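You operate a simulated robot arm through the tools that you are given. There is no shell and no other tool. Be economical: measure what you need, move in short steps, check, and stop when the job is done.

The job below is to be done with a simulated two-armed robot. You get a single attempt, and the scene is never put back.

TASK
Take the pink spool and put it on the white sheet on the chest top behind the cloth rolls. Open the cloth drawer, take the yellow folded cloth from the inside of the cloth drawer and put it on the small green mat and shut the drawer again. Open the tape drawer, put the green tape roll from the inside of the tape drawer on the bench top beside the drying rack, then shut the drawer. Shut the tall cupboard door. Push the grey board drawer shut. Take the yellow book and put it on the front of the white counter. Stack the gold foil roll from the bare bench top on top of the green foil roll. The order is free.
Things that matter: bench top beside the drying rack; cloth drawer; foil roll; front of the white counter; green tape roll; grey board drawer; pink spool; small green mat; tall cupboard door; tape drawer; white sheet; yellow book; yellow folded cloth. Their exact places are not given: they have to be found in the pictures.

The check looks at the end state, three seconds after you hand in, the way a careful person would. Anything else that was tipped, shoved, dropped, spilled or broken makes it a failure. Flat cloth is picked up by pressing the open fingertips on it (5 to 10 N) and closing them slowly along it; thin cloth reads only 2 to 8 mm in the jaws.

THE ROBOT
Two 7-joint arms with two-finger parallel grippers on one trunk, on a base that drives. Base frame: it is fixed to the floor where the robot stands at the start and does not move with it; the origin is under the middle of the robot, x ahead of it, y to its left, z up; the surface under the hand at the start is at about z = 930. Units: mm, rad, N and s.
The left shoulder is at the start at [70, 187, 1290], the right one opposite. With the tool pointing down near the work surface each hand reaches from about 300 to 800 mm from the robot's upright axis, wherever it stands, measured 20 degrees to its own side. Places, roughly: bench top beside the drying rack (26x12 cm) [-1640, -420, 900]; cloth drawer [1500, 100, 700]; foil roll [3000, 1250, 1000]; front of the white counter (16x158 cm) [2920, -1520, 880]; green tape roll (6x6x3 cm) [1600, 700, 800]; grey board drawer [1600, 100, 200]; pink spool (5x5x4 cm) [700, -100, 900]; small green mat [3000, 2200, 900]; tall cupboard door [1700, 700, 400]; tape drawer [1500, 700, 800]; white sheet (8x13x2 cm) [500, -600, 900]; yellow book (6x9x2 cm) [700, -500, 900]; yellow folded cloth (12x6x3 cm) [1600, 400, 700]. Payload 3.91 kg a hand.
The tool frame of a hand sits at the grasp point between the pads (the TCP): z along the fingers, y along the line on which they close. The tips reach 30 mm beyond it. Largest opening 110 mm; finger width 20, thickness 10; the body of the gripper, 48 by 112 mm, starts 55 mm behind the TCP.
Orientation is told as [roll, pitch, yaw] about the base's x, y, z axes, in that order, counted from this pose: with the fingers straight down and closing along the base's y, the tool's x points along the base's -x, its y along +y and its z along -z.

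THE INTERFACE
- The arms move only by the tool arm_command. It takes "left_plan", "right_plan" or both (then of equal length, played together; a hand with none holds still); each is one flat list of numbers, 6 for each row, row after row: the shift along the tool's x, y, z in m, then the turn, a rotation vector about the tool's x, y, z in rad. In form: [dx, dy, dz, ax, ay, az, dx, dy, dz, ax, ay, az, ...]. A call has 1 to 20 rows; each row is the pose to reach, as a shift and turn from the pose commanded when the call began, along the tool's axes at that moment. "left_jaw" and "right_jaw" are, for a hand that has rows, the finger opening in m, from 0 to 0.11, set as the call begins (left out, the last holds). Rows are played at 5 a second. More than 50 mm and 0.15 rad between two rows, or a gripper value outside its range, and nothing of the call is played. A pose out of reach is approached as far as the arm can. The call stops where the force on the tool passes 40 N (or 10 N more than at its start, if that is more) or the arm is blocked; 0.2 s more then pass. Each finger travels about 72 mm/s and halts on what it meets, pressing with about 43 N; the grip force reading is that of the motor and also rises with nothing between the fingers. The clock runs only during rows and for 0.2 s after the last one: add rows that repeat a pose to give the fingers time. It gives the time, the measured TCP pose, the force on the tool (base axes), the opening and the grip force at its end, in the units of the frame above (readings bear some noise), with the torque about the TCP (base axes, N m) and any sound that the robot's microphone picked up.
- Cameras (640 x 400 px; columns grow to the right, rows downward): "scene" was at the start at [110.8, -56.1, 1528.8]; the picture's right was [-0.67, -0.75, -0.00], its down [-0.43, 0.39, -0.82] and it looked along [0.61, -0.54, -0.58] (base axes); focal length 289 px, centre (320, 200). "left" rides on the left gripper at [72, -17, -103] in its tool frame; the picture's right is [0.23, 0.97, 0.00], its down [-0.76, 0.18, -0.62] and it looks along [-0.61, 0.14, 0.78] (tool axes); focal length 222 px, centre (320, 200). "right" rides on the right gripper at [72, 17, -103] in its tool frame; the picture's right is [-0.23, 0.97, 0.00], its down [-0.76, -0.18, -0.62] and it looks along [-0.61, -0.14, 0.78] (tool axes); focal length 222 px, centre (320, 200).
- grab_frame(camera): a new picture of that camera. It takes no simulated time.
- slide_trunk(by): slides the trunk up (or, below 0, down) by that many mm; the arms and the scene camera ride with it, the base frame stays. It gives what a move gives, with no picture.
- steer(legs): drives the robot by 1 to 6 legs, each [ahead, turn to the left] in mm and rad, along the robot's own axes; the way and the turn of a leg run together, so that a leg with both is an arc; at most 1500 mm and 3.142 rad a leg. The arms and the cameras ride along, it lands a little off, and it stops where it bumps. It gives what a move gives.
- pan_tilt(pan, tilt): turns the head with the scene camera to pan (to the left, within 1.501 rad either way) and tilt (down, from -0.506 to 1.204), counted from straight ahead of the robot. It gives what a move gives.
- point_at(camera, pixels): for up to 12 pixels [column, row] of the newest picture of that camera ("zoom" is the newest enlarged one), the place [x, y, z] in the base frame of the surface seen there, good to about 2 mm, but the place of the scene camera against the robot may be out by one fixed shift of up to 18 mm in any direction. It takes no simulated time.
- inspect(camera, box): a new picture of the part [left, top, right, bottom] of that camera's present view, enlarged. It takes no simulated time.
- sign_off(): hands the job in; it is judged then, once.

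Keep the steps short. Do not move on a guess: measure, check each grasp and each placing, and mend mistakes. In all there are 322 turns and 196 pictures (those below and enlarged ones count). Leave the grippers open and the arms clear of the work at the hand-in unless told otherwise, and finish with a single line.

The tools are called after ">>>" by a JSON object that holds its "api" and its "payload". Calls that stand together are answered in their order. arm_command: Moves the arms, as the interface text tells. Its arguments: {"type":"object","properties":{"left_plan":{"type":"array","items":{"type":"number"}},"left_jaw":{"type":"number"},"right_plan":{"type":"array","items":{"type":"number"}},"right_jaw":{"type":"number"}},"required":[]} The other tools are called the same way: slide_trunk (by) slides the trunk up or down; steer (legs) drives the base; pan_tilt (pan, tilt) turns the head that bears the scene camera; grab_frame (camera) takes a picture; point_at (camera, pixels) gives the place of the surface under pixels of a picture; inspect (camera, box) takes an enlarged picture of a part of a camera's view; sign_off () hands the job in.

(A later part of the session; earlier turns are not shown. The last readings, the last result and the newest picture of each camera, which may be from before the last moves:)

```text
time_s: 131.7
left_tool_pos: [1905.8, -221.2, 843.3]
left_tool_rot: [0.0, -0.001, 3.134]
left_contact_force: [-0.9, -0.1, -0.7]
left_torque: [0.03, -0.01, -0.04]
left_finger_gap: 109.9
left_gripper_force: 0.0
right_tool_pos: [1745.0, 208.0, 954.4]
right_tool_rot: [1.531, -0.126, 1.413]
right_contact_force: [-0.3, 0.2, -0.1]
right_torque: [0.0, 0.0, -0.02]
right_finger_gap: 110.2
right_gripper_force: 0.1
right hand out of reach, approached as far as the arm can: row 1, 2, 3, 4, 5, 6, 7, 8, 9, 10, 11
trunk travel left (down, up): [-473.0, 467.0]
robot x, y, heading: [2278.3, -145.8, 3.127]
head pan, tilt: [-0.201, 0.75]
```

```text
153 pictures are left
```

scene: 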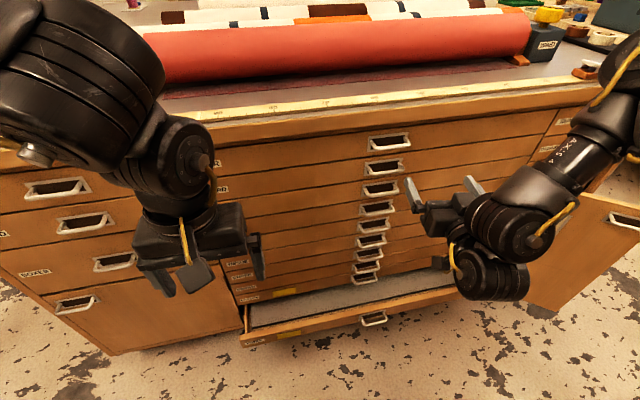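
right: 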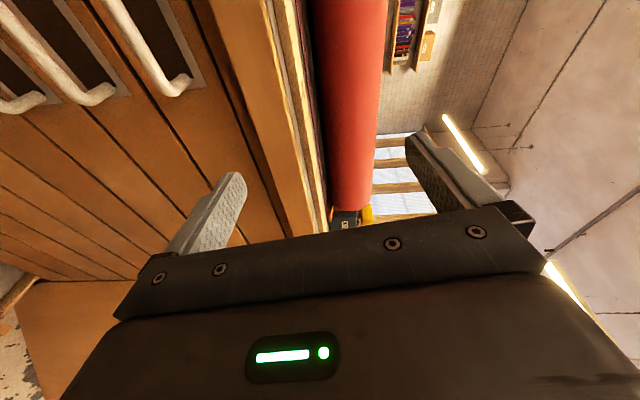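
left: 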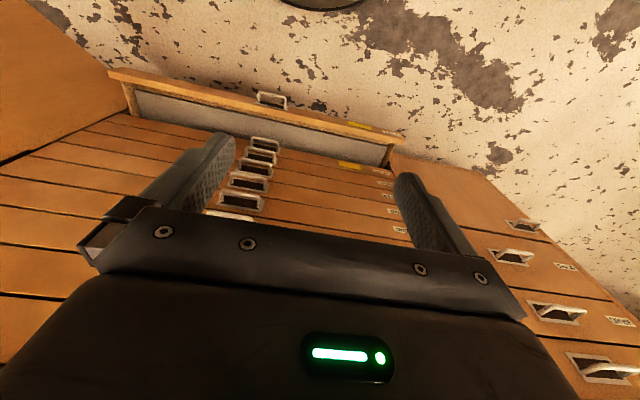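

The fingers now close vertically, but the hand drifted up to z=954. I'll lower it to z≈755 and straighten it, staying off the front.

>>> {"api": "arm_command", "payload": {"right_plan": [0.018, -0.038, 0.0, -0.01, 0.04, 0.03, 0.036, -0.076, 0, -0.02, 0.08, 0.06, 0.054, -0.114, 0, -0.03, 0.12, 0.09, 0.072, -0.152, 0, -0.04, 0.157, 0.127, 0.094, -0.19, -0.003, -0.04, 0.157, 0.127, 0.094, -0.19, -0.003, -0.04, 0.157, 0.127]}}

>>> {"api": "grab_frame", "payload": {"camera": "scene"}}

```text
time_s: 132.9
left_tool_pos: [1907.4, -217.8, 844.3]
left_tool_rot: [0.003, -0.003, 3.132]
left_contact_force: [0.9, -0.5, 0.8]
left_torque: [-0.01, 0.05, 0.03]
left_finger_gap: 109.7
left_gripper_force: 0.0
right_tool_pos: [1680.9, 210.5, 875.3]
right_tool_rot: [1.575, 0.01, 1.573]
right_contact_force: [2.9, 12.6, 7.4]
right_torque: [-0.56, 0.54, -0.4]
right_finger_gap: 110.1
right_gripper_force: 0.2
right hand out of reach, approached as far as the arm can: row 1, 2, 3, 4, 5, 6
trunk travel left (down, up): [-473.0, 467.0]
robot x, y, heading: [2283.9, -148.4, 3.125]
head pan, tilt: [-0.201, 0.75]
stopped in row 6 (right hand): the force on the tool passed its limit at 53 N (the readings are from after the stop); the commanded pose is now the measured one
```

```text
152 pictures are left
```

scene: 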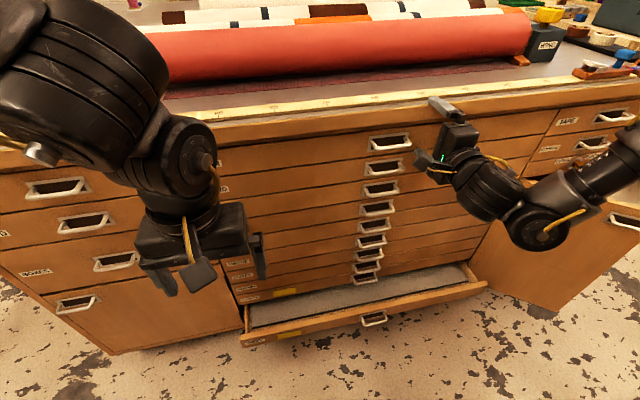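

The arm drifted forward and the tips touched the chest front. I'll back the hand off, then use the trunk to change its height.

>>> {"api": "arm_command", "payload": {"right_plan": [0, 0, -0.03, 0, 0, 0, 0, 0, -0.06, 0, 0, 0]}}

```text
time_s: 133.5
left_tool_pos: [1905.4, -218.8, 843.8]
left_tool_rot: [0.001, -0.002, 3.134]
left_contact_force: [0.2, 0.1, -0.9]
left_torque: [0.01, -0.04, 0.01]
left_finger_gap: 110.1
left_gripper_force: 0.0
right_tool_pos: [1729.0, 226.9, 888.7]
right_tool_rot: [1.568, 0.005, 1.583]
right_contact_force: [0.4, 0.8, -0.1]
right_torque: [-0.04, 0.0, 0.02]
right_finger_gap: 110.1
right_gripper_force: 0.0
right hand out of reach, approached as far as the arm can: row 1, 2
trunk travel left (down, up): [-473.0, 467.0]
robot x, y, heading: [2277.5, -143.0, 3.132]
head pan, tilt: [-0.201, 0.75]
```

>>> {"api": "steer", "payload": {"legs": [[-60, 0]]}}

>>> {"api": "slide_trunk", "payload": {"by": -165}}

>>> {"api": "arm_command", "payload": {"right_plan": [0.03, 0, 0, 0, 0, 0, 0.06, 0, 0, 0, 0, 0, 0.089, 0, 0, 0, 0, 0]}}

>>> {"api": "grab_frame", "payload": {"camera": "right"}}

```text
time_s: 134.5
left_tool_pos: [1968.3, -219.3, 845.1]
left_tool_rot: [0.002, -0.004, 3.133]
left_contact_force: [-0.2, 0.3, 0.0]
left_torque: [-0.01, 0.02, 0.02]
left_finger_gap: 110.2
left_gripper_force: 0.0
right_tool_pos: [1790.7, 223.8, 888.9]
right_tool_rot: [1.569, 0.006, 1.582]
right_contact_force: [0.4, 0.2, -0.4]
right_torque: [-0.03, -0.01, 0.01]
right_finger_gap: 110.0
right_gripper_force: 0.0
trunk travel left (down, up): [-473.0, 467.0]
robot x, y, heading: [2342.8, -146.3, 3.128]
head pan, tilt: [-0.201, 0.75]
```

```text
time_s: 136.3
left_tool_pos: [1967.2, -220.3, 678.0]
left_tool_rot: [0.002, -0.004, 3.133]
left_contact_force: [0.3, 0.2, 0.4]
left_torque: [0.01, 0.04, 0.02]
left_finger_gap: 110.1
left_gripper_force: 0.1
right_tool_pos: [1789.6, 224.7, 724.0]
right_tool_rot: [1.569, 0.004, 1.583]
right_contact_force: [-0.3, -0.1, 0.5]
right_torque: [-0.03, 0.0, -0.01]
right_finger_gap: 109.9
right_gripper_force: 0.1
trunk travel left (down, up): [-308.0, 632.0]
robot x, y, heading: [2339.8, -145.4, 3.133]
head pan, tilt: [-0.201, 0.75]
```

```text
time_s: 137.2
left_tool_pos: [1966.1, -220.4, 678.6]
left_tool_rot: [0.0, 0.0, 3.136]
left_contact_force: [-0.4, -1.1, -0.2]
left_torque: [0.0, 0.0, 0.01]
left_finger_gap: 109.9
left_gripper_force: 0.1
right_tool_pos: [1758.4, 170.2, 752.2]
right_tool_rot: [1.561, 0.006, 1.588]
right_contact_force: [0.1, 0.8, -0.3]
right_torque: [0.02, 0.01, 0.03]
right_finger_gap: 110.0
right_gripper_force: 0.0
right hand out of reach, approached as far as the arm can: row 1, 2, 3
trunk travel left (down, up): [-308.0, 632.0]
robot x, y, heading: [2339.8, -147.5, 3.128]
head pan, tilt: [-0.201, 0.75]
```

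```text
151 pictures are left
```

right: 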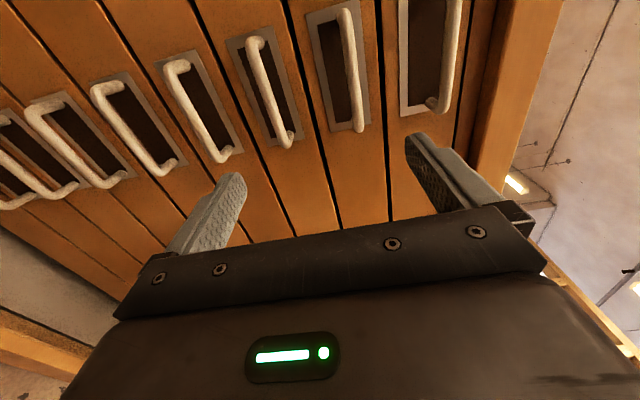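

The right wrist camera shows the handles, with image right being up: PAPER (445,60), BOARD (348,70), CLOTH (268,95). I'll measure them.

>>> {"api": "point_at", "payload": {"camera": "right", "pixels": [[349, 70], [352, 110], [266, 80], [275, 110], [284, 138], [256, 50], [188, 95], [207, 135], [330, 200], [230, 80]]}}

```text
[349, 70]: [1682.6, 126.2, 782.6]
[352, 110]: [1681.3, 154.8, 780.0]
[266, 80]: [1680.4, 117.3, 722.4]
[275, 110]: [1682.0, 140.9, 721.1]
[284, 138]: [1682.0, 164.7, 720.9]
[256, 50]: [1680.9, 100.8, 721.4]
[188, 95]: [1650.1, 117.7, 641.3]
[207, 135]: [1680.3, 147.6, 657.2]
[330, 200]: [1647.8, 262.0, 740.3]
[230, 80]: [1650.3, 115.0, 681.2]
```

The CLOTH bar is at x≈1680, z≈721 and y 97–172. I'll narrow the jaws to 50 mm and bring the hand in with base and trunk moves only: turn 0.05, trunk -31, forward.

>>> {"api": "arm_command", "payload": {"right_plan": [0, 0, 0, 0, 0, 0, 0, 0, 0, 0, 0, 0, 0, 0, 0, 0, 0, 0, 0, 0, 0, 0, 0, 0], "right_jaw": 0.05}}

>>> {"api": "steer", "payload": {"legs": [[0, 0.05]]}}

>>> {"api": "slide_trunk", "payload": {"by": -31}}

>>> {"api": "grab_frame", "payload": {"camera": "right"}}

```text
time_s: 138.2
left_tool_pos: [1965.2, -219.5, 679.7]
left_tool_rot: [0.003, -0.002, 3.135]
left_contact_force: [0.0, -0.3, -0.3]
left_torque: [0.01, 0.01, -0.01]
left_finger_gap: 109.9
left_gripper_force: 0.0
right_tool_pos: [1758.7, 170.4, 750.1]
right_tool_rot: [1.56, 0.006, 1.588]
right_contact_force: [-0.2, -1.0, 0.1]
right_torque: [0.03, 0.0, 0.0]
right_finger_gap: 50.1
right_gripper_force: 0.0
trunk travel left (down, up): [-308.0, 632.0]
robot x, y, heading: [2338.9, -144.0, 3.129]
head pan, tilt: [-0.201, 0.75]
```

```text
time_s: 139.0
left_tool_pos: [1970.5, -239.2, 678.8]
left_tool_rot: [0.001, -0.002, -3.098]
left_contact_force: [0.2, -0.3, -0.2]
left_torque: [0.01, 0.0, -0.04]
left_finger_gap: 109.8
left_gripper_force: 0.0
right_tool_pos: [1743.1, 139.9, 750.2]
right_tool_rot: [1.558, 0.004, 1.638]
right_contact_force: [0.3, -0.6, 0.6]
right_torque: [-0.01, -0.01, 0.01]
right_finger_gap: 50.3
right_gripper_force: 0.1
trunk travel left (down, up): [-308.0, 632.0]
robot x, y, heading: [2337.5, -146.6, -3.107]
head pan, tilt: [-0.201, 0.75]
```

```text
time_s: 139.7
left_tool_pos: [1971.1, -238.6, 647.6]
left_tool_rot: [0.002, -0.002, -3.1]
left_contact_force: [-0.7, 0.5, -0.4]
left_torque: [0.02, -0.01, 0.03]
left_finger_gap: 110.2
left_gripper_force: 0.0
right_tool_pos: [1742.4, 142.8, 720.2]
right_tool_rot: [1.562, 0.004, 1.641]
right_contact_force: [-0.3, -0.4, -0.2]
right_torque: [0.01, 0.03, 0.01]
right_finger_gap: 49.9
right_gripper_force: 0.0
trunk travel left (down, up): [-277.0, 663.0]
robot x, y, heading: [2339.7, -144.4, -3.104]
head pan, tilt: [-0.201, 0.75]
```

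```text
150 pictures are left
```

right: 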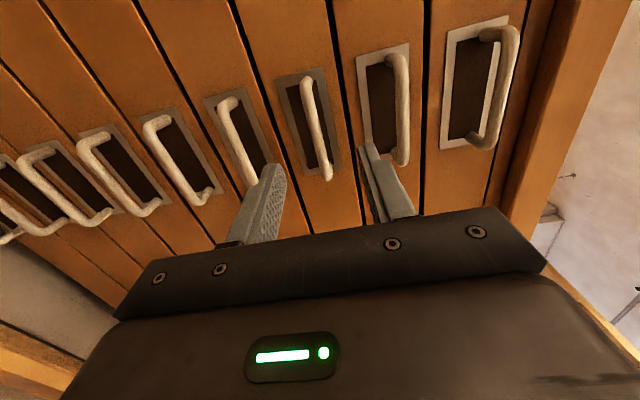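

The CLOTH bar lies between the fingers in line, so I'll drive 54 mm forward.

>>> {"api": "steer", "payload": {"legs": [[54, 0]]}}

>>> {"api": "grab_frame", "payload": {"camera": "right"}}

```text
time_s: 140.7
left_tool_pos: [1914.7, -239.4, 647.4]
left_tool_rot: [0.002, 0.002, -3.099]
left_contact_force: [0.2, 0.2, -0.5]
left_torque: [0.05, -0.03, -0.03]
left_finger_gap: 110.0
left_gripper_force: 0.1
right_tool_pos: [1687.3, 138.9, 718.6]
right_tool_rot: [1.559, 0.006, 1.638]
right_contact_force: [-0.4, -0.2, 0.2]
right_torque: [-0.02, 0.03, 0.0]
right_finger_gap: 49.8
right_gripper_force: 0.1
trunk travel left (down, up): [-277.0, 663.0]
robot x, y, heading: [2285.4, -146.2, -3.104]
head pan, tilt: [-0.201, 0.75]
```

```text
149 pictures are left
```

right: 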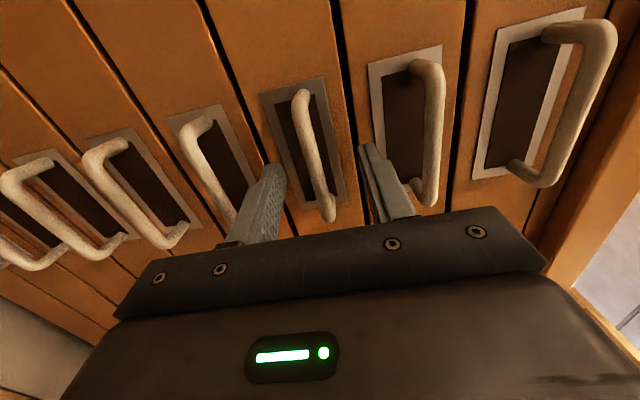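

The bar is between the pads, so I'll close.

>>> {"api": "arm_command", "payload": {"right_plan": [0, 0, 0, 0, 0, 0, 0, 0, 0, 0, 0, 0, 0, 0, 0, 0, 0, 0, 0, 0, 0, 0, 0, 0, 0, 0, 0, 0, 0, 0], "right_jaw": 0.0}}

```text
time_s: 141.9
left_tool_pos: [1915.0, -239.7, 647.3]
left_tool_rot: [0.002, -0.002, -3.101]
left_contact_force: [-0.3, 0.4, -0.1]
left_torque: [0.01, 0.01, -0.02]
left_finger_gap: 109.8
left_gripper_force: 0.1
right_tool_pos: [1686.0, 139.9, 718.6]
right_tool_rot: [1.559, 0.006, 1.637]
right_contact_force: [8.6, -5.1, -13.3]
right_torque: [0.25, -0.14, -0.15]
right_finger_gap: 8.5
right_gripper_force: 44.8
trunk travel left (down, up): [-277.0, 663.0]
robot x, y, heading: [2286.1, -146.7, -3.111]
head pan, tilt: [-0.201, 0.75]
```

It's gripped at 8.5 mm. I'll pull with the base, 90 mm back.

>>> {"api": "steer", "payload": {"legs": [[-90, 0]]}}

>>> {"api": "grab_frame", "payload": {"camera": "scene"}}

```text
time_s: 143.2
left_tool_pos: [2006.9, -237.0, 647.4]
left_tool_rot: [0.001, -0.002, -3.101]
left_contact_force: [-0.9, 0.2, 0.0]
left_torque: [-0.01, -0.02, 0.02]
left_finger_gap: 109.9
left_gripper_force: 0.1
right_tool_pos: [1780.3, 140.3, 718.9]
right_tool_rot: [1.555, 0.001, 1.644]
right_contact_force: [-0.5, -1.0, 0.9]
right_torque: [0.07, -0.04, -0.26]
right_finger_gap: 8.5
right_gripper_force: 44.7
trunk travel left (down, up): [-277.0, 663.0]
robot x, y, heading: [2375.0, -145.4, -3.099]
head pan, tilt: [-0.201, 0.75]
stopped in leg 1: the force on the tool passed its limit at 42 N (the readings are from after the stop); the commanded pose is now the measured one
```

```text
148 pictures are left
```

scene: 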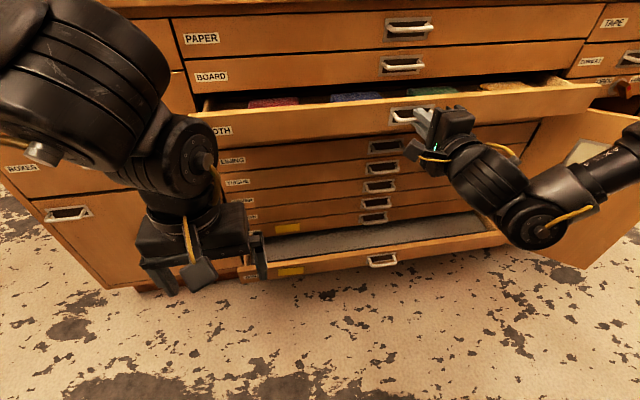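

The drawer is about 94 mm open and the yellow cloth is visible at (505,87). Before backing further I'll check the clearance behind me.

>>> {"api": "pan_tilt", "payload": {"pan": 1.5, "tilt": 0.8}}

>>> {"api": "grab_frame", "payload": {"camera": "scene"}}

```text
time_s: 144.9
left_tool_pos: [2007.7, -237.8, 649.0]
left_tool_rot: [0.003, -0.001, -3.101]
left_contact_force: [-0.3, -0.2, -0.3]
left_torque: [-0.01, 0.02, 0.06]
left_finger_gap: 110.1
left_gripper_force: 0.1
right_tool_pos: [1780.9, 139.3, 717.6]
right_tool_rot: [1.558, 0.001, 1.644]
right_contact_force: [-1.2, -0.7, 3.0]
right_torque: [0.05, 0.01, 0.08]
right_finger_gap: 8.6
right_gripper_force: 44.7
trunk travel left (down, up): [-277.0, 663.0]
robot x, y, heading: [2380.5, -141.9, -3.105]
head pan, tilt: [1.499, 0.799]
```

```text
147 pictures are left
```

scene: 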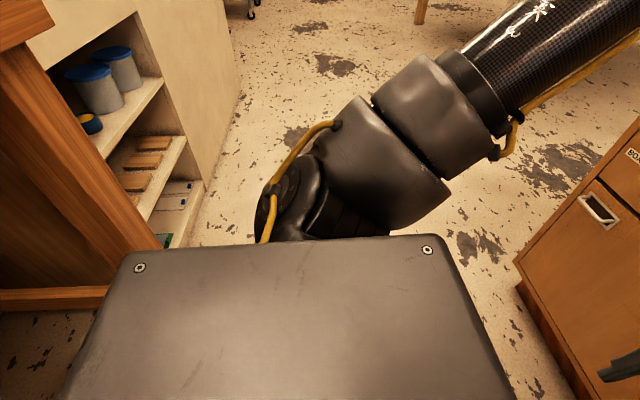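

>>> {"api": "point_at", "payload": {"camera": "scene", "pixels": [[40, 22], [145, 235], [60, 295], [30, 295], [90, 380], [140, 268], [427, 251], [120, 160]]}}

```text
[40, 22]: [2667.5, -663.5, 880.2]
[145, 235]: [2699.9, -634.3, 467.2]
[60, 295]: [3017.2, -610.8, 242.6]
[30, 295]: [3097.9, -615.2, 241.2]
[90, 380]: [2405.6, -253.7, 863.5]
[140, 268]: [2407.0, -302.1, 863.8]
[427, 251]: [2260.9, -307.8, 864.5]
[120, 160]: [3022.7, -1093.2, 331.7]
```

The table edge behind is x≈2667 and only its legs reach the floor, so another 65 mm back is safe. I'll keep pulling.

>>> {"api": "steer", "payload": {"legs": [[-65, 0]]}}

>>> {"api": "pan_tilt", "payload": {"pan": -0.2, "tilt": 0.7}}

>>> {"api": "grab_frame", "payload": {"camera": "scene"}}

```text
time_s: 145.9
left_tool_pos: [2071.8, -234.3, 649.1]
left_tool_rot: [0.0, -0.001, -3.099]
left_contact_force: [-0.4, -0.7, -0.6]
left_torque: [0.01, -0.01, 0.0]
left_finger_gap: 110.0
left_gripper_force: 0.1
right_tool_pos: [1846.0, 140.5, 718.7]
right_tool_rot: [1.556, 0.0, 1.646]
right_contact_force: [1.3, -9.1, 0.6]
right_torque: [-0.04, 0.02, 0.57]
right_finger_gap: 8.6
right_gripper_force: 44.9
trunk travel left (down, up): [-277.0, 663.0]
robot x, y, heading: [2441.8, -141.8, -3.101]
head pan, tilt: [1.499, 0.799]
```

```text
time_s: 147.6
left_tool_pos: [2071.9, -235.9, 650.2]
left_tool_rot: [0.0, -0.003, -3.099]
left_contact_force: [0.2, -0.9, -0.7]
left_torque: [0.01, -0.01, 0.04]
left_finger_gap: 110.1
left_gripper_force: 0.0
right_tool_pos: [1844.4, 141.0, 719.4]
right_tool_rot: [1.555, 0.0, 1.649]
right_contact_force: [-0.2, -3.8, 2.7]
right_torque: [-0.03, 0.03, 0.42]
right_finger_gap: 8.4
right_gripper_force: 44.6
trunk travel left (down, up): [-277.0, 663.0]
robot x, y, heading: [2440.3, -139.1, -3.098]
head pan, tilt: [-0.201, 0.7]
```

```text
146 pictures are left
```

scene: 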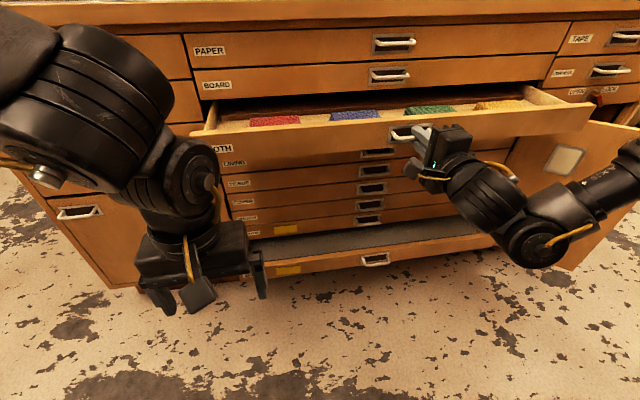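

The drawer is about 160 mm open, showing red, blue, green and yellow cloths. I'll measure the yellow one.

>>> {"api": "inspect", "payload": {"camera": "scene", "box": [420, 75, 600, 135]}}

>>> {"api": "point_at", "payload": {"camera": "scene", "pixels": [[475, 104], [498, 103], [520, 101], [510, 108], [550, 105], [585, 105], [540, 91], [430, 112]]}}

```text
3.56 times, centred on (510, 105) of scene
```

zoom: 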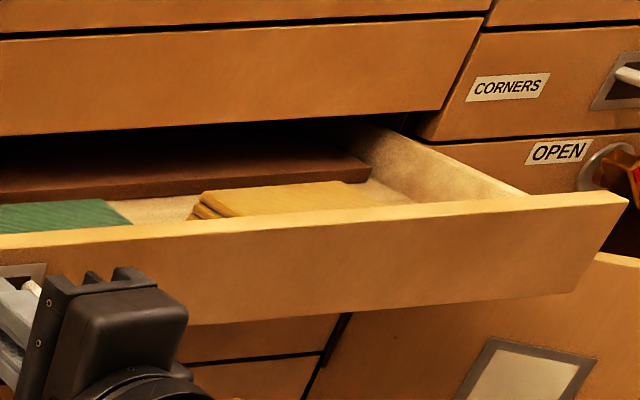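

```text
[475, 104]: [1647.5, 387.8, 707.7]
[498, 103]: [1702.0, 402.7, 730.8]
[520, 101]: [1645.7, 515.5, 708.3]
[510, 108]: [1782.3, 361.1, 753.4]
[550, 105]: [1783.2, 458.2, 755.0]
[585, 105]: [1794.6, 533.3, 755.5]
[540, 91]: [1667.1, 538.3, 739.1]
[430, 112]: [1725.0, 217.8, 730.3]
```

The cloth sits toward the back of the opening, so I'll open the drawer another 60 mm.

>>> {"api": "steer", "payload": {"legs": [[-60, 0]]}}

>>> {"api": "grab_frame", "payload": {"camera": "scene"}}

```text
time_s: 148.8
left_tool_pos: [2135.8, -233.7, 651.5]
left_tool_rot: [0.0, -0.009, -3.098]
left_contact_force: [0.0, 0.0, 0.7]
left_torque: [-0.01, 0.06, -0.02]
left_finger_gap: 109.9
left_gripper_force: 0.0
right_tool_pos: [1906.6, 142.6, 718.2]
right_tool_rot: [1.546, -0.01, 1.665]
right_contact_force: [1.9, -19.7, -39.0]
right_torque: [-0.56, -0.43, 0.77]
right_finger_gap: 9.0
right_gripper_force: 45.0
trunk travel left (down, up): [-277.0, 663.0]
robot x, y, heading: [2495.3, -138.4, -3.102]
head pan, tilt: [-0.201, 0.7]
stopped in leg 1: the robot was blocked; the commanded pose is now the measured one
```

```text
144 pictures are left
```

scene: 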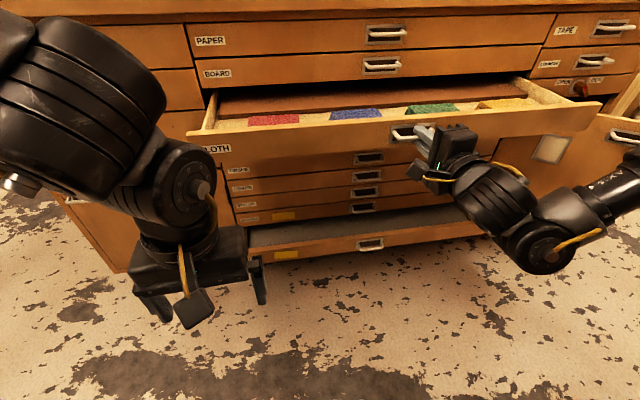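

The drawer is about 219 mm open and the robot reports blocked, so I won't pull further. I'll open the fingers and withdraw the hand.

>>> {"api": "arm_command", "payload": {"right_plan": [0, 0, 0, 0, 0, 0, 0, 0, 0, 0, 0, 0, 0, 0, 0, 0, 0, 0], "right_jaw": 0.05}}

>>> {"api": "arm_command", "payload": {"right_plan": [0, 0, -0.02, 0, 0, 0, 0, 0, -0.04, 0, 0, 0, 0, 0, -0.06, 0, 0, 0]}}

>>> {"api": "grab_frame", "payload": {"camera": "right"}}

```text
time_s: 149.6
left_tool_pos: [2136.9, -231.9, 653.0]
left_tool_rot: [0.002, -0.013, -3.101]
left_contact_force: [0.5, 1.1, 0.5]
left_torque: [-0.01, -0.01, 0.04]
left_finger_gap: 109.8
left_gripper_force: 0.0
right_tool_pos: [1907.4, 145.4, 726.3]
right_tool_rot: [1.564, -0.003, 1.657]
right_contact_force: [0.6, 0.4, 1.6]
right_torque: [-0.01, -0.03, 0.0]
right_finger_gap: 49.8
right_gripper_force: 0.0
trunk travel left (down, up): [-277.0, 663.0]
robot x, y, heading: [2501.0, -137.5, -3.105]
head pan, tilt: [-0.201, 0.7]
```

```text
time_s: 150.4
left_tool_pos: [2138.3, -231.0, 651.7]
left_tool_rot: [0.002, -0.014, -3.1]
left_contact_force: [0.3, 0.5, 0.2]
left_torque: [-0.01, -0.02, 0.02]
left_finger_gap: 110.0
left_gripper_force: 0.0
right_tool_pos: [1942.4, 166.7, 740.7]
right_tool_rot: [1.558, -0.005, 1.661]
right_contact_force: [0.7, -0.7, 0.0]
right_torque: [0.0, 0.02, -0.02]
right_finger_gap: 50.1
right_gripper_force: 0.1
right hand out of reach, approached as far as the arm can: row 1, 2, 3
trunk travel left (down, up): [-277.0, 663.0]
robot x, y, heading: [2498.9, -142.3, -3.109]
head pan, tilt: [-0.201, 0.7]
```

```text
143 pictures are left
```

right: 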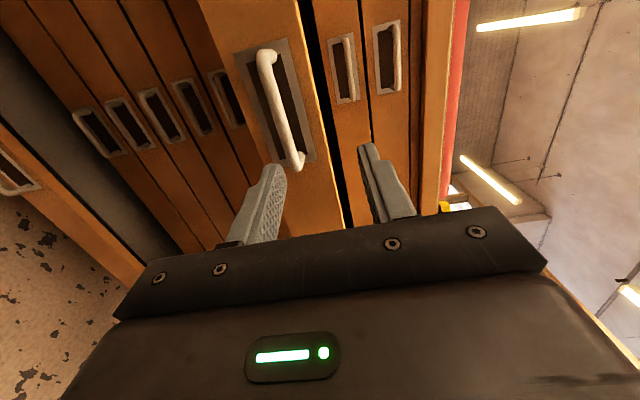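

The fingers are clear of the bar. I'll raise the trunk 230 mm, then turn the hand to point down (fingers closing along x).

>>> {"api": "slide_trunk", "payload": {"by": 230}}

>>> {"api": "arm_command", "payload": {"right_plan": [0, 0, 0, 0.143, 0, 0, 0, 0, 0, 0.286, 0, 0, 0, 0, 0, 0.429, 0, 0, 0, 0, 0, 0.572, 0, 0, 0, 0, 0, 0.715, 0, 0, 0, 0, 0, 0.858, 0, 0, 0, 0, 0, 1.0, 0, 0, 0, 0, 0, 1.143, 0, 0, 0, 0, 0, 1.286, 0, 0, 0, 0, 0, 1.43, 0, 0, 0, 0, 0, 1.57, 0, 0], "right_jaw": 0.11}}

>>> {"api": "grab_frame", "payload": {"camera": "scene"}}

```text
time_s: 152.8
left_tool_pos: [2137.1, -231.6, 883.0]
left_tool_rot: [0.002, -0.013, -3.101]
left_contact_force: [-0.5, -0.3, -0.3]
left_torque: [0.02, 0.0, 0.0]
left_finger_gap: 109.7
left_gripper_force: 0.1
right_tool_pos: [1940.9, 168.3, 971.4]
right_tool_rot: [1.559, -0.003, 1.666]
right_contact_force: [0.2, -0.4, -0.3]
right_torque: [-0.01, -0.01, -0.01]
right_finger_gap: 50.0
right_gripper_force: 0.0
trunk travel left (down, up): [-507.0, 433.0]
robot x, y, heading: [2501.2, -137.6, -3.103]
head pan, tilt: [-0.201, 0.7]
```

```text
time_s: 155.2
left_tool_pos: [2137.9, -232.0, 882.6]
left_tool_rot: [0.002, -0.014, -3.101]
left_contact_force: [0.1, 0.3, 0.3]
left_torque: [-0.02, 0.0, -0.01]
left_finger_gap: 110.1
left_gripper_force: 0.0
right_tool_pos: [2269.4, 388.2, 730.5]
right_tool_rot: [0.202, -0.123, 1.812]
right_contact_force: [0.6, -0.4, 0.0]
right_torque: [-0.04, 0.03, -0.02]
right_finger_gap: 110.1
right_gripper_force: 0.1
right hand out of reach, approached as far as the arm can: row 2, 3, 4, 5, 6, 7, 8, 9, 10, 11
trunk travel left (down, up): [-507.0, 433.0]
robot x, y, heading: [2494.6, -139.0, -3.103]
head pan, tilt: [-0.201, 0.7]
```

```text
142 pictures are left
```

scene: 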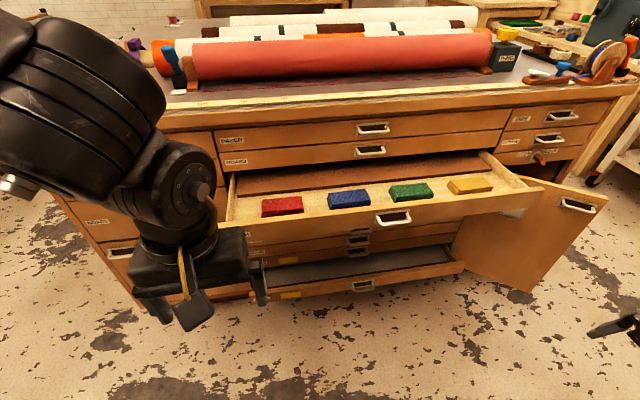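

The hand swung down to (2269,388,730), clear of everything. The view into the drawer is good now, so I'll measure the yellow cloth.

>>> {"api": "inspect", "payload": {"camera": "scene", "box": [380, 140, 560, 250]}}

>>> {"api": "point_at", "payload": {"camera": "scene", "pixels": [[450, 180], [487, 177], [494, 187], [457, 193], [471, 184], [520, 185], [505, 200], [411, 192], [540, 190]]}}

```text
3.56 times, centred on (470, 195) of scene
```

zoom: 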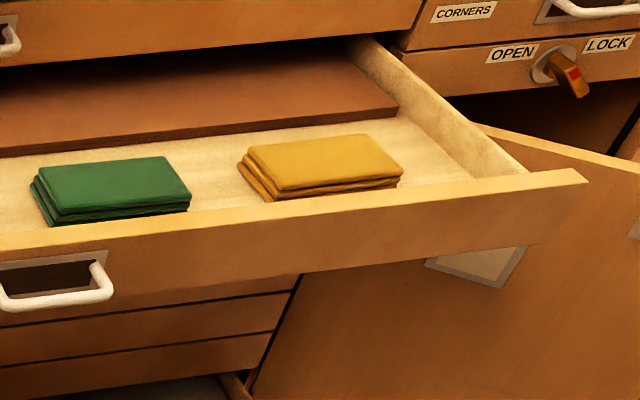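

```text
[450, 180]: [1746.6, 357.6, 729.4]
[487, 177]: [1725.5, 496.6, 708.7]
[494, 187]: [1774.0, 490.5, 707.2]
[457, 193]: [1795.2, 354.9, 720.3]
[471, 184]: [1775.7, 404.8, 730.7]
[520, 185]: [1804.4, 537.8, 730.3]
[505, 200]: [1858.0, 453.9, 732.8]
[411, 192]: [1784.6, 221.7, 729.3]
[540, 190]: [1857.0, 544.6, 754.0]
```

The cloth is about 120 mm along y and 60 mm along x, centred near (1775,410) with its top ≈722. I'll level the right hand, yaw π/2 so it closes along x, and raise it.

>>> {"api": "arm_command", "payload": {"right_plan": [0, 0, -0.02, 0.06, 0.02, 0.06, 0, 0, -0.05, 0.12, 0.04, 0.12, 0, 0, -0.08, 0.18, 0.06, 0.18, 0, 0, -0.12, 0.225, 0.074, 0.241, 0, 0, -0.15, 0.225, 0.074, 0.241], "right_jaw": 0.085}}

```text
time_s: 156.4
left_tool_pos: [2137.7, -231.8, 882.2]
left_tool_rot: [0.002, -0.014, -3.098]
left_contact_force: [0.0, 0.4, -0.4]
left_torque: [-0.02, -0.02, 0.02]
left_finger_gap: 110.0
left_gripper_force: 0.0
right_tool_pos: [2399.6, 411.8, 849.9]
right_tool_rot: [-0.005, -0.025, 1.581]
right_contact_force: [0.4, -0.1, -0.4]
right_torque: [-0.03, 0.0, -0.02]
right_finger_gap: 84.9
right_gripper_force: 0.1
right hand out of reach, approached as far as the arm can: row 1, 2, 3, 4, 5
trunk travel left (down, up): [-507.0, 433.0]
robot x, y, heading: [2499.5, -140.5, -3.103]
head pan, tilt: [-0.201, 0.7]
```

Now I'll bring the hand forward of the robot: 350 mm along -x and 220 along -y.

>>> {"api": "arm_command", "payload": {"right_plan": [0.024, 0.038, 0, 0, 0, 0, 0.048, 0.076, 0, 0, 0, 0, 0.072, 0.114, 0, 0, 0, 0, 0.096, 0.152, 0, 0, 0, 0, 0.12, 0.19, 0, 0, 0, 0, 0.144, 0.228, 0, 0, 0, 0, 0.168, 0.266, 0, 0, 0, 0, 0.192, 0.304, 0, 0, 0, 0, 0.216, 0.342, 0, 0, 0, 0]}}

```text
time_s: 158.4
left_tool_pos: [2136.9, -232.6, 882.4]
left_tool_rot: [0.002, -0.013, -3.1]
left_contact_force: [1.1, 0.1, -0.4]
left_torque: [0.02, 0.01, 0.03]
left_finger_gap: 109.9
left_gripper_force: 0.1
right_tool_pos: [2400.1, 412.3, 851.4]
right_tool_rot: [-0.005, -0.028, 1.582]
right_contact_force: [-0.3, -0.2, -0.3]
right_torque: [0.0, 0.0, 0.02]
right_finger_gap: 85.0
right_gripper_force: 0.1
right hand out of reach, approached as far as the arm can: row 1, 2, 3, 4, 5, 6, 7, 8, 9
trunk travel left (down, up): [-507.0, 433.0]
robot x, y, heading: [2499.9, -141.6, -3.103]
head pan, tilt: [-0.201, 0.7]
```

It's stuck because that yaw is extreme for the wrist. I'll turn the yaw back toward π.

>>> {"api": "arm_command", "payload": {"right_plan": [0, 0, 0, 0, 0, -0.14, 0, 0, 0, 0, 0, -0.28, 0, 0, 0, 0, 0, -0.42, 0, 0, 0, 0, 0, -0.56, 0, 0, 0, 0, 0, -0.7, 0, 0, 0, 0, 0, -0.84, 0, 0, 0, 0, 0, -0.98, 0, 0, 0, 0, 0, -1.12, 0, 0, 0, 0, 0, -1.26, 0, 0, 0, 0, 0, -1.4, 0, 0, 0, 0, 0, -1.54]}}

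>>> {"api": "arm_command", "payload": {"right_plan": [-0.04, 0, 0, 0, 0, 0, -0.08, 0, 0, 0, 0, 0, -0.12, 0.02, 0, 0, 0, 0, -0.16, 0.04, 0, 0, 0, 0, -0.2, 0.06, 0, 0, 0, 0, -0.24, 0.08, 0, 0, 0, 0, -0.28, 0.1, 0, 0, 0, 0]}}

```text
time_s: 160.8
left_tool_pos: [2136.5, -232.4, 881.7]
left_tool_rot: [0.001, -0.012, -3.1]
left_contact_force: [-0.4, 1.5, -0.3]
left_torque: [-0.01, 0.02, 0.02]
left_finger_gap: 109.9
left_gripper_force: 0.1
right_tool_pos: [2400.2, 412.0, 845.9]
right_tool_rot: [-0.026, 0.008, 3.121]
right_contact_force: [0.1, -0.9, -0.3]
right_torque: [-0.01, -0.03, 0.01]
right_finger_gap: 85.0
right_gripper_force: 0.1
trunk travel left (down, up): [-507.0, 433.0]
robot x, y, heading: [2501.3, -139.8, -3.104]
head pan, tilt: [-0.201, 0.7]
```

```text
time_s: 162.4
left_tool_pos: [2136.7, -232.5, 882.4]
left_tool_rot: [0.003, -0.01, -3.099]
left_contact_force: [0.1, -0.5, 0.9]
left_torque: [0.0, -0.01, 0.03]
left_finger_gap: 109.8
left_gripper_force: 0.0
right_tool_pos: [2335.5, 397.4, 741.1]
right_tool_rot: [-0.026, 0.0, 3.116]
right_contact_force: [0.0, -0.9, 0.2]
right_torque: [-0.01, -0.02, 0.01]
right_finger_gap: 85.2
right_gripper_force: 0.0
right hand out of reach, approached as far as the arm can: row 1, 2, 3, 4, 5, 6, 7
trunk travel left (down, up): [-507.0, 433.0]
robot x, y, heading: [2493.9, -142.0, -3.103]
head pan, tilt: [-0.201, 0.7]
```

>>> {"api": "pan_tilt", "payload": {"pan": -1.2, "tilt": 0.6}}

>>> {"api": "grab_frame", "payload": {"camera": "scene"}}

```text
time_s: 163.7
left_tool_pos: [2136.0, -232.1, 882.1]
left_tool_rot: [0.003, -0.011, -3.101]
left_contact_force: [0.0, 0.5, 0.5]
left_torque: [-0.01, 0.0, -0.03]
left_finger_gap: 109.8
left_gripper_force: 0.0
right_tool_pos: [2335.8, 397.9, 741.9]
right_tool_rot: [-0.025, 0.0, 3.12]
right_contact_force: [-0.5, 0.4, -0.4]
right_torque: [0.0, -0.01, -0.01]
right_finger_gap: 84.9
right_gripper_force: 0.0
trunk travel left (down, up): [-507.0, 433.0]
robot x, y, heading: [2498.7, -140.4, -3.099]
head pan, tilt: [-1.201, 0.6]
```

```text
140 pictures are left
```

scene: 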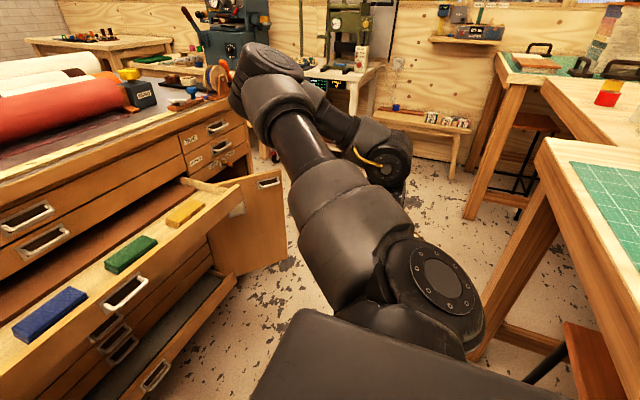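

The elbow now points forward with the hand folded behind it. I'll try raising the hand and swinging it outward and forward in small steps.

>>> {"api": "arm_command", "payload": {"right_plan": [0, -0.03, -0.04, 0, 0, 0, 0, -0.05, -0.08, 0, 0, 0, -0.02, -0.07, -0.12, 0, 0, 0, -0.05, -0.09, -0.15, 0, 0, 0, -0.09, -0.09, -0.18, 0, 0, 0, -0.13, -0.09, -0.2, 0, 0, 0, -0.17, -0.09, -0.22, 0, 0, 0, -0.21, -0.07, -0.24, 0, 0, 0]}}

>>> {"api": "grab_frame", "payload": {"camera": "scene"}}

```text
time_s: 165.4
left_tool_pos: [2135.5, -233.3, 882.6]
left_tool_rot: [0.001, -0.011, -3.098]
left_contact_force: [-0.3, -0.6, -0.5]
left_torque: [-0.06, -0.03, 0.01]
left_finger_gap: 110.0
left_gripper_force: 0.1
right_tool_pos: [2127.4, 464.4, 980.6]
right_tool_rot: [-0.027, 0.011, 3.12]
right_contact_force: [0.4, -1.4, -0.1]
right_torque: [0.0, 0.0, -0.03]
right_finger_gap: 84.6
right_gripper_force: 0.1
trunk travel left (down, up): [-507.0, 433.0]
robot x, y, heading: [2495.5, -138.2, -3.101]
head pan, tilt: [-1.201, 0.6]
```

```text
139 pictures are left
```

scene: 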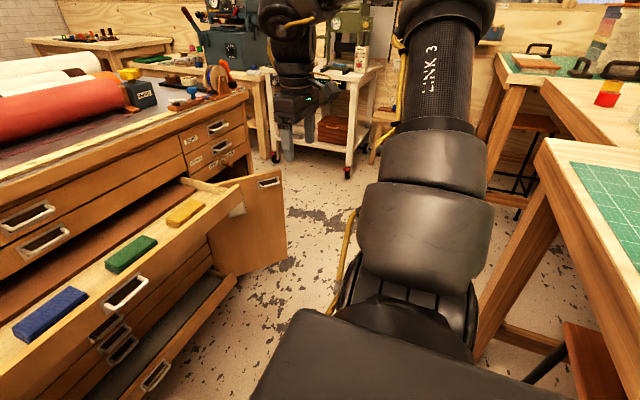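

The arm is in a good posture again at (2127,464,981). Now I'll drive closer to the drawer: right 0.4, forward 245, left 0.4.

>>> {"api": "steer", "payload": {"legs": [[0, -0.4], [245, 0], [0, 0.38]]}}

>>> {"api": "grab_frame", "payload": {"camera": "right"}}

```text
time_s: 167.1
left_tool_pos: [2181.0, -109.2, 897.3]
left_tool_rot: [-0.002, -0.097, 2.8]
left_contact_force: [1.4, 0.0, 0.0]
left_torque: [-0.01, 0.1, -0.02]
left_finger_gap: 109.9
left_gripper_force: 0.1
right_tool_pos: [2451.5, 534.3, 982.9]
right_tool_rot: [-0.011, -0.069, 2.732]
right_contact_force: [0.5, -0.5, -0.8]
right_torque: [-0.04, 0.06, -0.03]
right_finger_gap: 85.1
right_gripper_force: 0.0
trunk travel left (down, up): [-507.0, 433.0]
robot x, y, heading: [2499.7, -140.6, 2.789]
head pan, tilt: [-1.201, 0.6]
stopped in leg 1: the robot was blocked; the commanded pose is now the measured one
```

```text
138 pictures are left
```

right: 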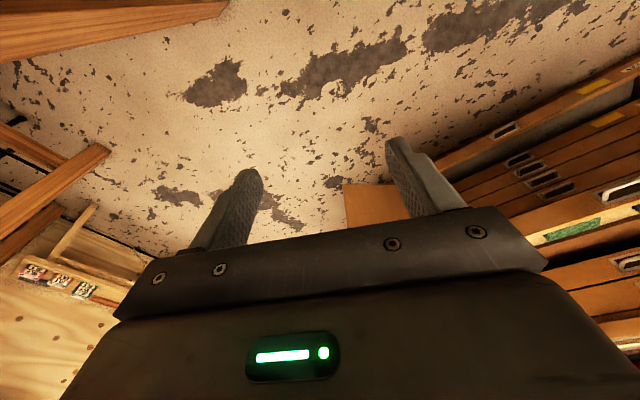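

The robot's back is pushing on the table behind and leaning. I'll drive forward away from it, after which the turn back left should be free.

>>> {"api": "steer", "payload": {"legs": [[150, 0]]}}

```text
time_s: 167.8
left_tool_pos: [2198.0, -120.3, 873.8]
left_tool_rot: [0.103, -0.043, 2.809]
left_contact_force: [0.7, 0.6, -0.6]
left_torque: [-0.01, 0.07, 0.01]
left_finger_gap: 110.1
left_gripper_force: 0.0
right_tool_pos: [2499.1, 519.5, 988.0]
right_tool_rot: [-0.005, -0.129, 2.72]
right_contact_force: [0.7, 0.7, -0.2]
right_torque: [-0.05, 0.04, -0.03]
right_finger_gap: 85.0
right_gripper_force: 0.1
trunk travel left (down, up): [-507.0, 433.0]
robot x, y, heading: [2481.7, -134.8, 2.785]
head pan, tilt: [-1.201, 0.6]
stopped in leg 1: the robot was blocked; the commanded pose is now the measured one
```

>>> {"api": "grab_frame", "payload": {"camera": "scene"}}

```text
137 pictures are left
```

scene: 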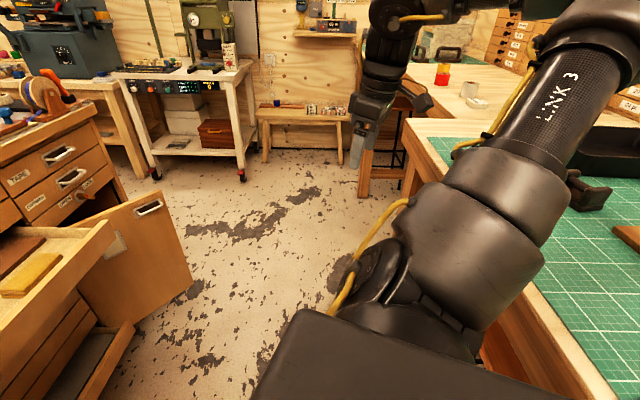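

The right upper arm is resting on the green bench edge. I'll raise the trunk to lift it clear.

>>> {"api": "slide_trunk", "payload": {"by": 150}}

>>> {"api": "grab_frame", "payload": {"camera": "scene"}}

```text
time_s: 169.6
left_tool_pos: [2191.6, -109.8, 1030.2]
left_tool_rot: [0.049, -0.096, 2.822]
left_contact_force: [-0.4, 0.8, -0.2]
left_torque: [-0.01, 0.02, 0.03]
left_finger_gap: 110.0
left_gripper_force: 0.1
right_tool_pos: [2492.3, 516.6, 1138.5]
right_tool_rot: [-0.007, -0.125, 2.721]
right_contact_force: [0.2, -0.4, -0.9]
right_torque: [0.0, 0.01, -0.02]
right_finger_gap: 84.7
right_gripper_force: 0.0
trunk travel left (down, up): [-657.0, 283.0]
robot x, y, heading: [2484.7, -135.4, 2.787]
head pan, tilt: [-1.201, 0.6]
```

```text
136 pictures are left
```

scene: 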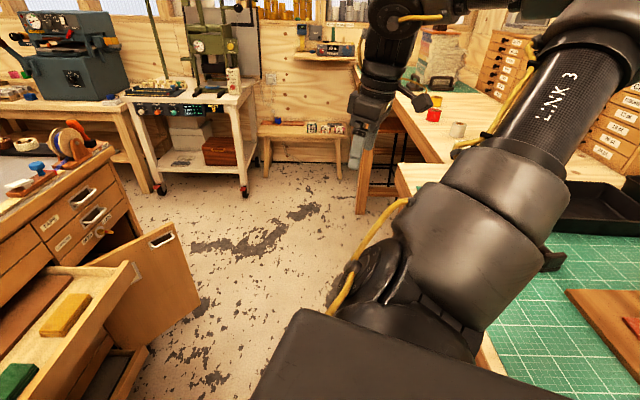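

>>> {"api": "steer", "payload": {"legs": [[80, 0]]}}

```text
time_s: 170.5
left_tool_pos: [2184.4, -126.9, 1028.8]
left_tool_rot: [0.116, -0.066, 2.804]
left_contact_force: [1.0, 0.9, -0.2]
left_torque: [0.06, 0.01, 0.03]
left_finger_gap: 109.8
left_gripper_force: 0.1
right_tool_pos: [2481.7, 520.1, 1144.6]
right_tool_rot: [-0.012, -0.146, 2.72]
right_contact_force: [0.1, -0.3, -0.3]
right_torque: [0.03, 0.06, -0.03]
right_finger_gap: 85.0
right_gripper_force: 0.1
trunk travel left (down, up): [-657.0, 283.0]
robot x, y, heading: [2458.3, -125.1, 2.784]
head pan, tilt: [-1.201, 0.6]
stopped in leg 1: the robot was blocked; the commanded pose is now the measured one
```

Something still blocks. I'll look at the left side.

>>> {"api": "pan_tilt", "payload": {"pan": 1.4, "tilt": 0.7}}

>>> {"api": "grab_frame", "payload": {"camera": "scene"}}

```text
time_s: 172.8
left_tool_pos: [2180.6, -123.1, 1027.7]
left_tool_rot: [0.116, -0.058, 2.803]
left_contact_force: [-0.3, 0.1, -0.5]
left_torque: [-0.02, -0.01, -0.01]
left_finger_gap: 109.8
left_gripper_force: 0.0
right_tool_pos: [2476.6, 525.1, 1141.3]
right_tool_rot: [-0.011, -0.139, 2.719]
right_contact_force: [-0.2, 0.0, 0.3]
right_torque: [-0.02, -0.04, -0.02]
right_finger_gap: 84.9
right_gripper_force: 0.0
trunk travel left (down, up): [-657.0, 283.0]
robot x, y, heading: [2453.7, -125.2, 2.784]
head pan, tilt: [1.4, 0.7]
```

```text
135 pictures are left
```

scene: 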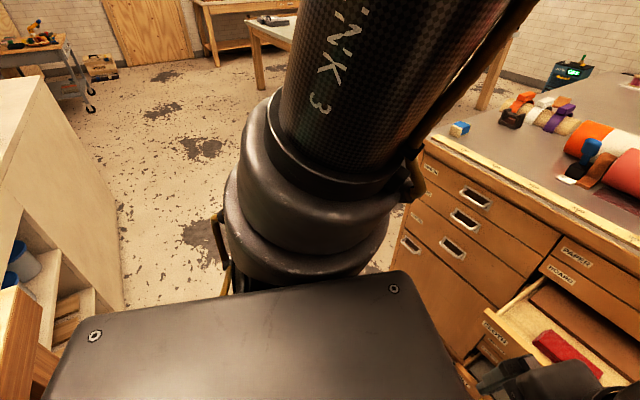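

>>> {"api": "pan_tilt", "payload": {"pan": -1.5, "tilt": 1.0}}

>>> {"api": "grab_frame", "payload": {"camera": "scene"}}

```text
time_s: 175.3
left_tool_pos: [2180.8, -123.3, 1026.7]
left_tool_rot: [0.118, -0.059, 2.803]
left_contact_force: [-1.1, -0.4, 0.0]
left_torque: [-0.02, 0.01, -0.02]
left_finger_gap: 110.1
left_gripper_force: 0.1
right_tool_pos: [2476.0, 525.1, 1141.7]
right_tool_rot: [-0.011, -0.139, 2.718]
right_contact_force: [0.2, 0.4, 0.2]
right_torque: [0.04, 0.0, 0.0]
right_finger_gap: 84.9
right_gripper_force: 0.1
trunk travel left (down, up): [-657.0, 283.0]
robot x, y, heading: [2460.7, -123.5, 2.784]
head pan, tilt: [-1.499, 1.0]
```

```text
134 pictures are left
```

scene: 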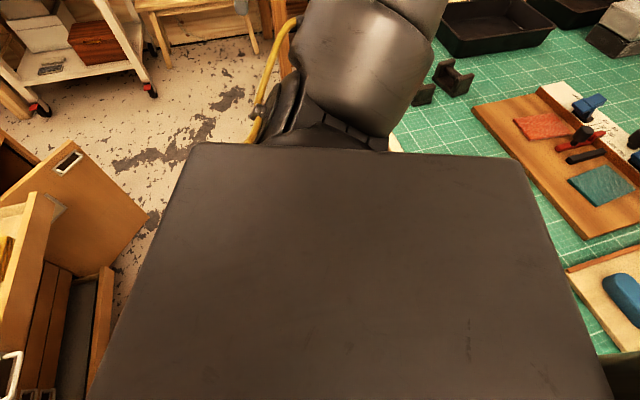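

The torso overlaps the bench edge, and the right turn wedged it. I'll undo the turn to the left in a small step and then go forward.

>>> {"api": "steer", "payload": {"legs": [[0, 0.15]]}}

>>> {"api": "steer", "payload": {"legs": [[60, 0]]}}

```text
time_s: 176.2
left_tool_pos: [2192.1, -121.1, 1009.0]
left_tool_rot: [0.076, 0.058, 2.824]
left_contact_force: [-0.2, 0.1, 0.9]
left_torque: [-0.03, -0.01, 0.01]
left_finger_gap: 109.9
left_gripper_force: 0.0
right_tool_pos: [2444.4, 525.8, 1141.7]
right_tool_rot: [-0.009, -0.141, 2.769]
right_contact_force: [-0.2, 0.3, -0.1]
right_torque: [0.01, 0.01, 0.0]
right_finger_gap: 84.8
right_gripper_force: 0.0
trunk travel left (down, up): [-657.0, 283.0]
robot x, y, heading: [2461.5, -123.6, 2.825]
head pan, tilt: [-1.499, 1.0]
stopped in leg 1: the robot was blocked; the commanded pose is now the measured one
```

```text
time_s: 177.2
left_tool_pos: [2136.3, -102.9, 1009.0]
left_tool_rot: [0.073, 0.058, 2.823]
left_contact_force: [0.7, 0.2, 0.3]
left_torque: [-0.01, -0.03, 0.02]
left_finger_gap: 110.1
left_gripper_force: 0.1
right_tool_pos: [2389.5, 542.2, 1142.1]
right_tool_rot: [-0.009, -0.143, 2.769]
right_contact_force: [0.3, 1.2, -0.2]
right_torque: [-0.03, 0.02, 0.01]
right_finger_gap: 84.8
right_gripper_force: 0.0
trunk travel left (down, up): [-657.0, 283.0]
robot x, y, heading: [2398.1, -110.7, 2.828]
head pan, tilt: [-1.499, 1.0]
```

Free now. I'll check that nothing on the bench was disturbed.

>>> {"api": "steer", "payload": {"legs": [[60, 0]]}}

>>> {"api": "pan_tilt", "payload": {"pan": -1.5, "tilt": 0.55}}

>>> {"api": "grab_frame", "payload": {"camera": "scene"}}

```text
time_s: 178.1
left_tool_pos: [2080.0, -85.2, 1010.5]
left_tool_rot: [0.073, 0.055, 2.821]
left_contact_force: [1.4, -0.3, 0.0]
left_torque: [-0.04, 0.0, 0.01]
left_finger_gap: 110.2
left_gripper_force: 0.2
right_tool_pos: [2335.4, 559.7, 1143.8]
right_tool_rot: [-0.012, -0.144, 2.767]
right_contact_force: [-0.1, 0.7, 0.4]
right_torque: [0.01, -0.03, 0.0]
right_finger_gap: 85.2
right_gripper_force: 0.1
trunk travel left (down, up): [-657.0, 283.0]
robot x, y, heading: [2344.1, -88.3, 2.83]
head pan, tilt: [-1.499, 1.0]
```

```text
time_s: 179.0
left_tool_pos: [2080.0, -84.7, 1010.1]
left_tool_rot: [0.074, 0.058, 2.823]
left_contact_force: [-0.4, 0.5, 0.8]
left_torque: [0.01, 0.01, -0.02]
left_finger_gap: 110.0
left_gripper_force: 0.1
right_tool_pos: [2333.0, 562.4, 1142.0]
right_tool_rot: [-0.012, -0.143, 2.766]
right_contact_force: [-0.5, -0.3, 0.9]
right_torque: [-0.03, -0.01, -0.04]
right_finger_gap: 84.8
right_gripper_force: 0.1
trunk travel left (down, up): [-657.0, 283.0]
robot x, y, heading: [2342.1, -86.2, 2.823]
head pan, tilt: [-1.499, 0.55]
```

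```text
133 pictures are left
```

scene: 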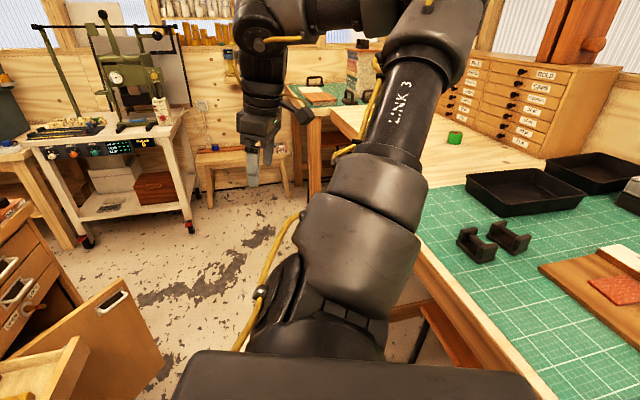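

Nothing is disturbed. I'll turn to face the chest squarely, move forward 75 mm, and straighten the hand.

>>> {"api": "steer", "payload": {"legs": [[0, 0.315], [75, 0]]}}

>>> {"api": "arm_command", "payload": {"right_plan": [0, 0.01, 0.02, 0, -0.07, 0, -0.04, 0.02, 0.03, 0, -0.14, 0, -0.08, 0.03, 0.03, 0, -0.14, 0, -0.12, 0.04, 0.03, 0, -0.14, 0, -0.16, 0.05, 0.03, 0, -0.14, 0, -0.2, 0.05, 0.03, 0, -0.14, 0]}}

>>> {"api": "grab_frame", "payload": {"camera": "right"}}

```text
time_s: 181.1
left_tool_pos: [2015.2, -165.2, 1009.3]
left_tool_rot: [0.073, 0.059, 3.132]
left_contact_force: [-0.3, -0.6, -1.0]
left_torque: [-0.03, -0.03, 0.03]
left_finger_gap: 110.1
left_gripper_force: 0.1
right_tool_pos: [2058.9, 528.1, 1142.3]
right_tool_rot: [-0.011, -0.14, 3.077]
right_contact_force: [1.2, 0.2, 0.3]
right_torque: [-0.01, -0.03, -0.03]
right_finger_gap: 84.7
right_gripper_force: 0.1
trunk travel left (down, up): [-657.0, 283.0]
robot x, y, heading: [2269.3, -86.7, 3.143]
head pan, tilt: [-1.499, 0.55]
```

```text
time_s: 182.5
left_tool_pos: [2013.1, -165.2, 1009.6]
left_tool_rot: [0.074, 0.061, 3.133]
left_contact_force: [-1.4, 0.6, -0.2]
left_torque: [-0.02, -0.03, 0.01]
left_finger_gap: 109.9
left_gripper_force: 0.1
right_tool_pos: [1850.7, 490.3, 1140.1]
right_tool_rot: [-0.01, -0.28, 3.079]
right_contact_force: [0.1, 0.2, -1.0]
right_torque: [0.0, -0.04, -0.01]
right_finger_gap: 84.8
right_gripper_force: 0.1
trunk travel left (down, up): [-657.0, 283.0]
robot x, y, heading: [2267.8, -89.8, 3.136]
head pan, tilt: [-1.499, 0.55]
```

```text
132 pictures are left
```

right: 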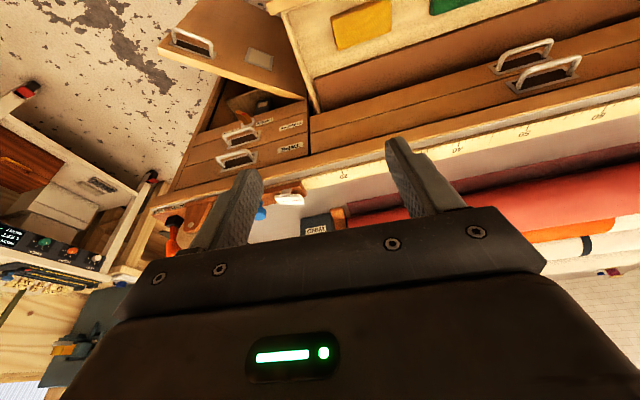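

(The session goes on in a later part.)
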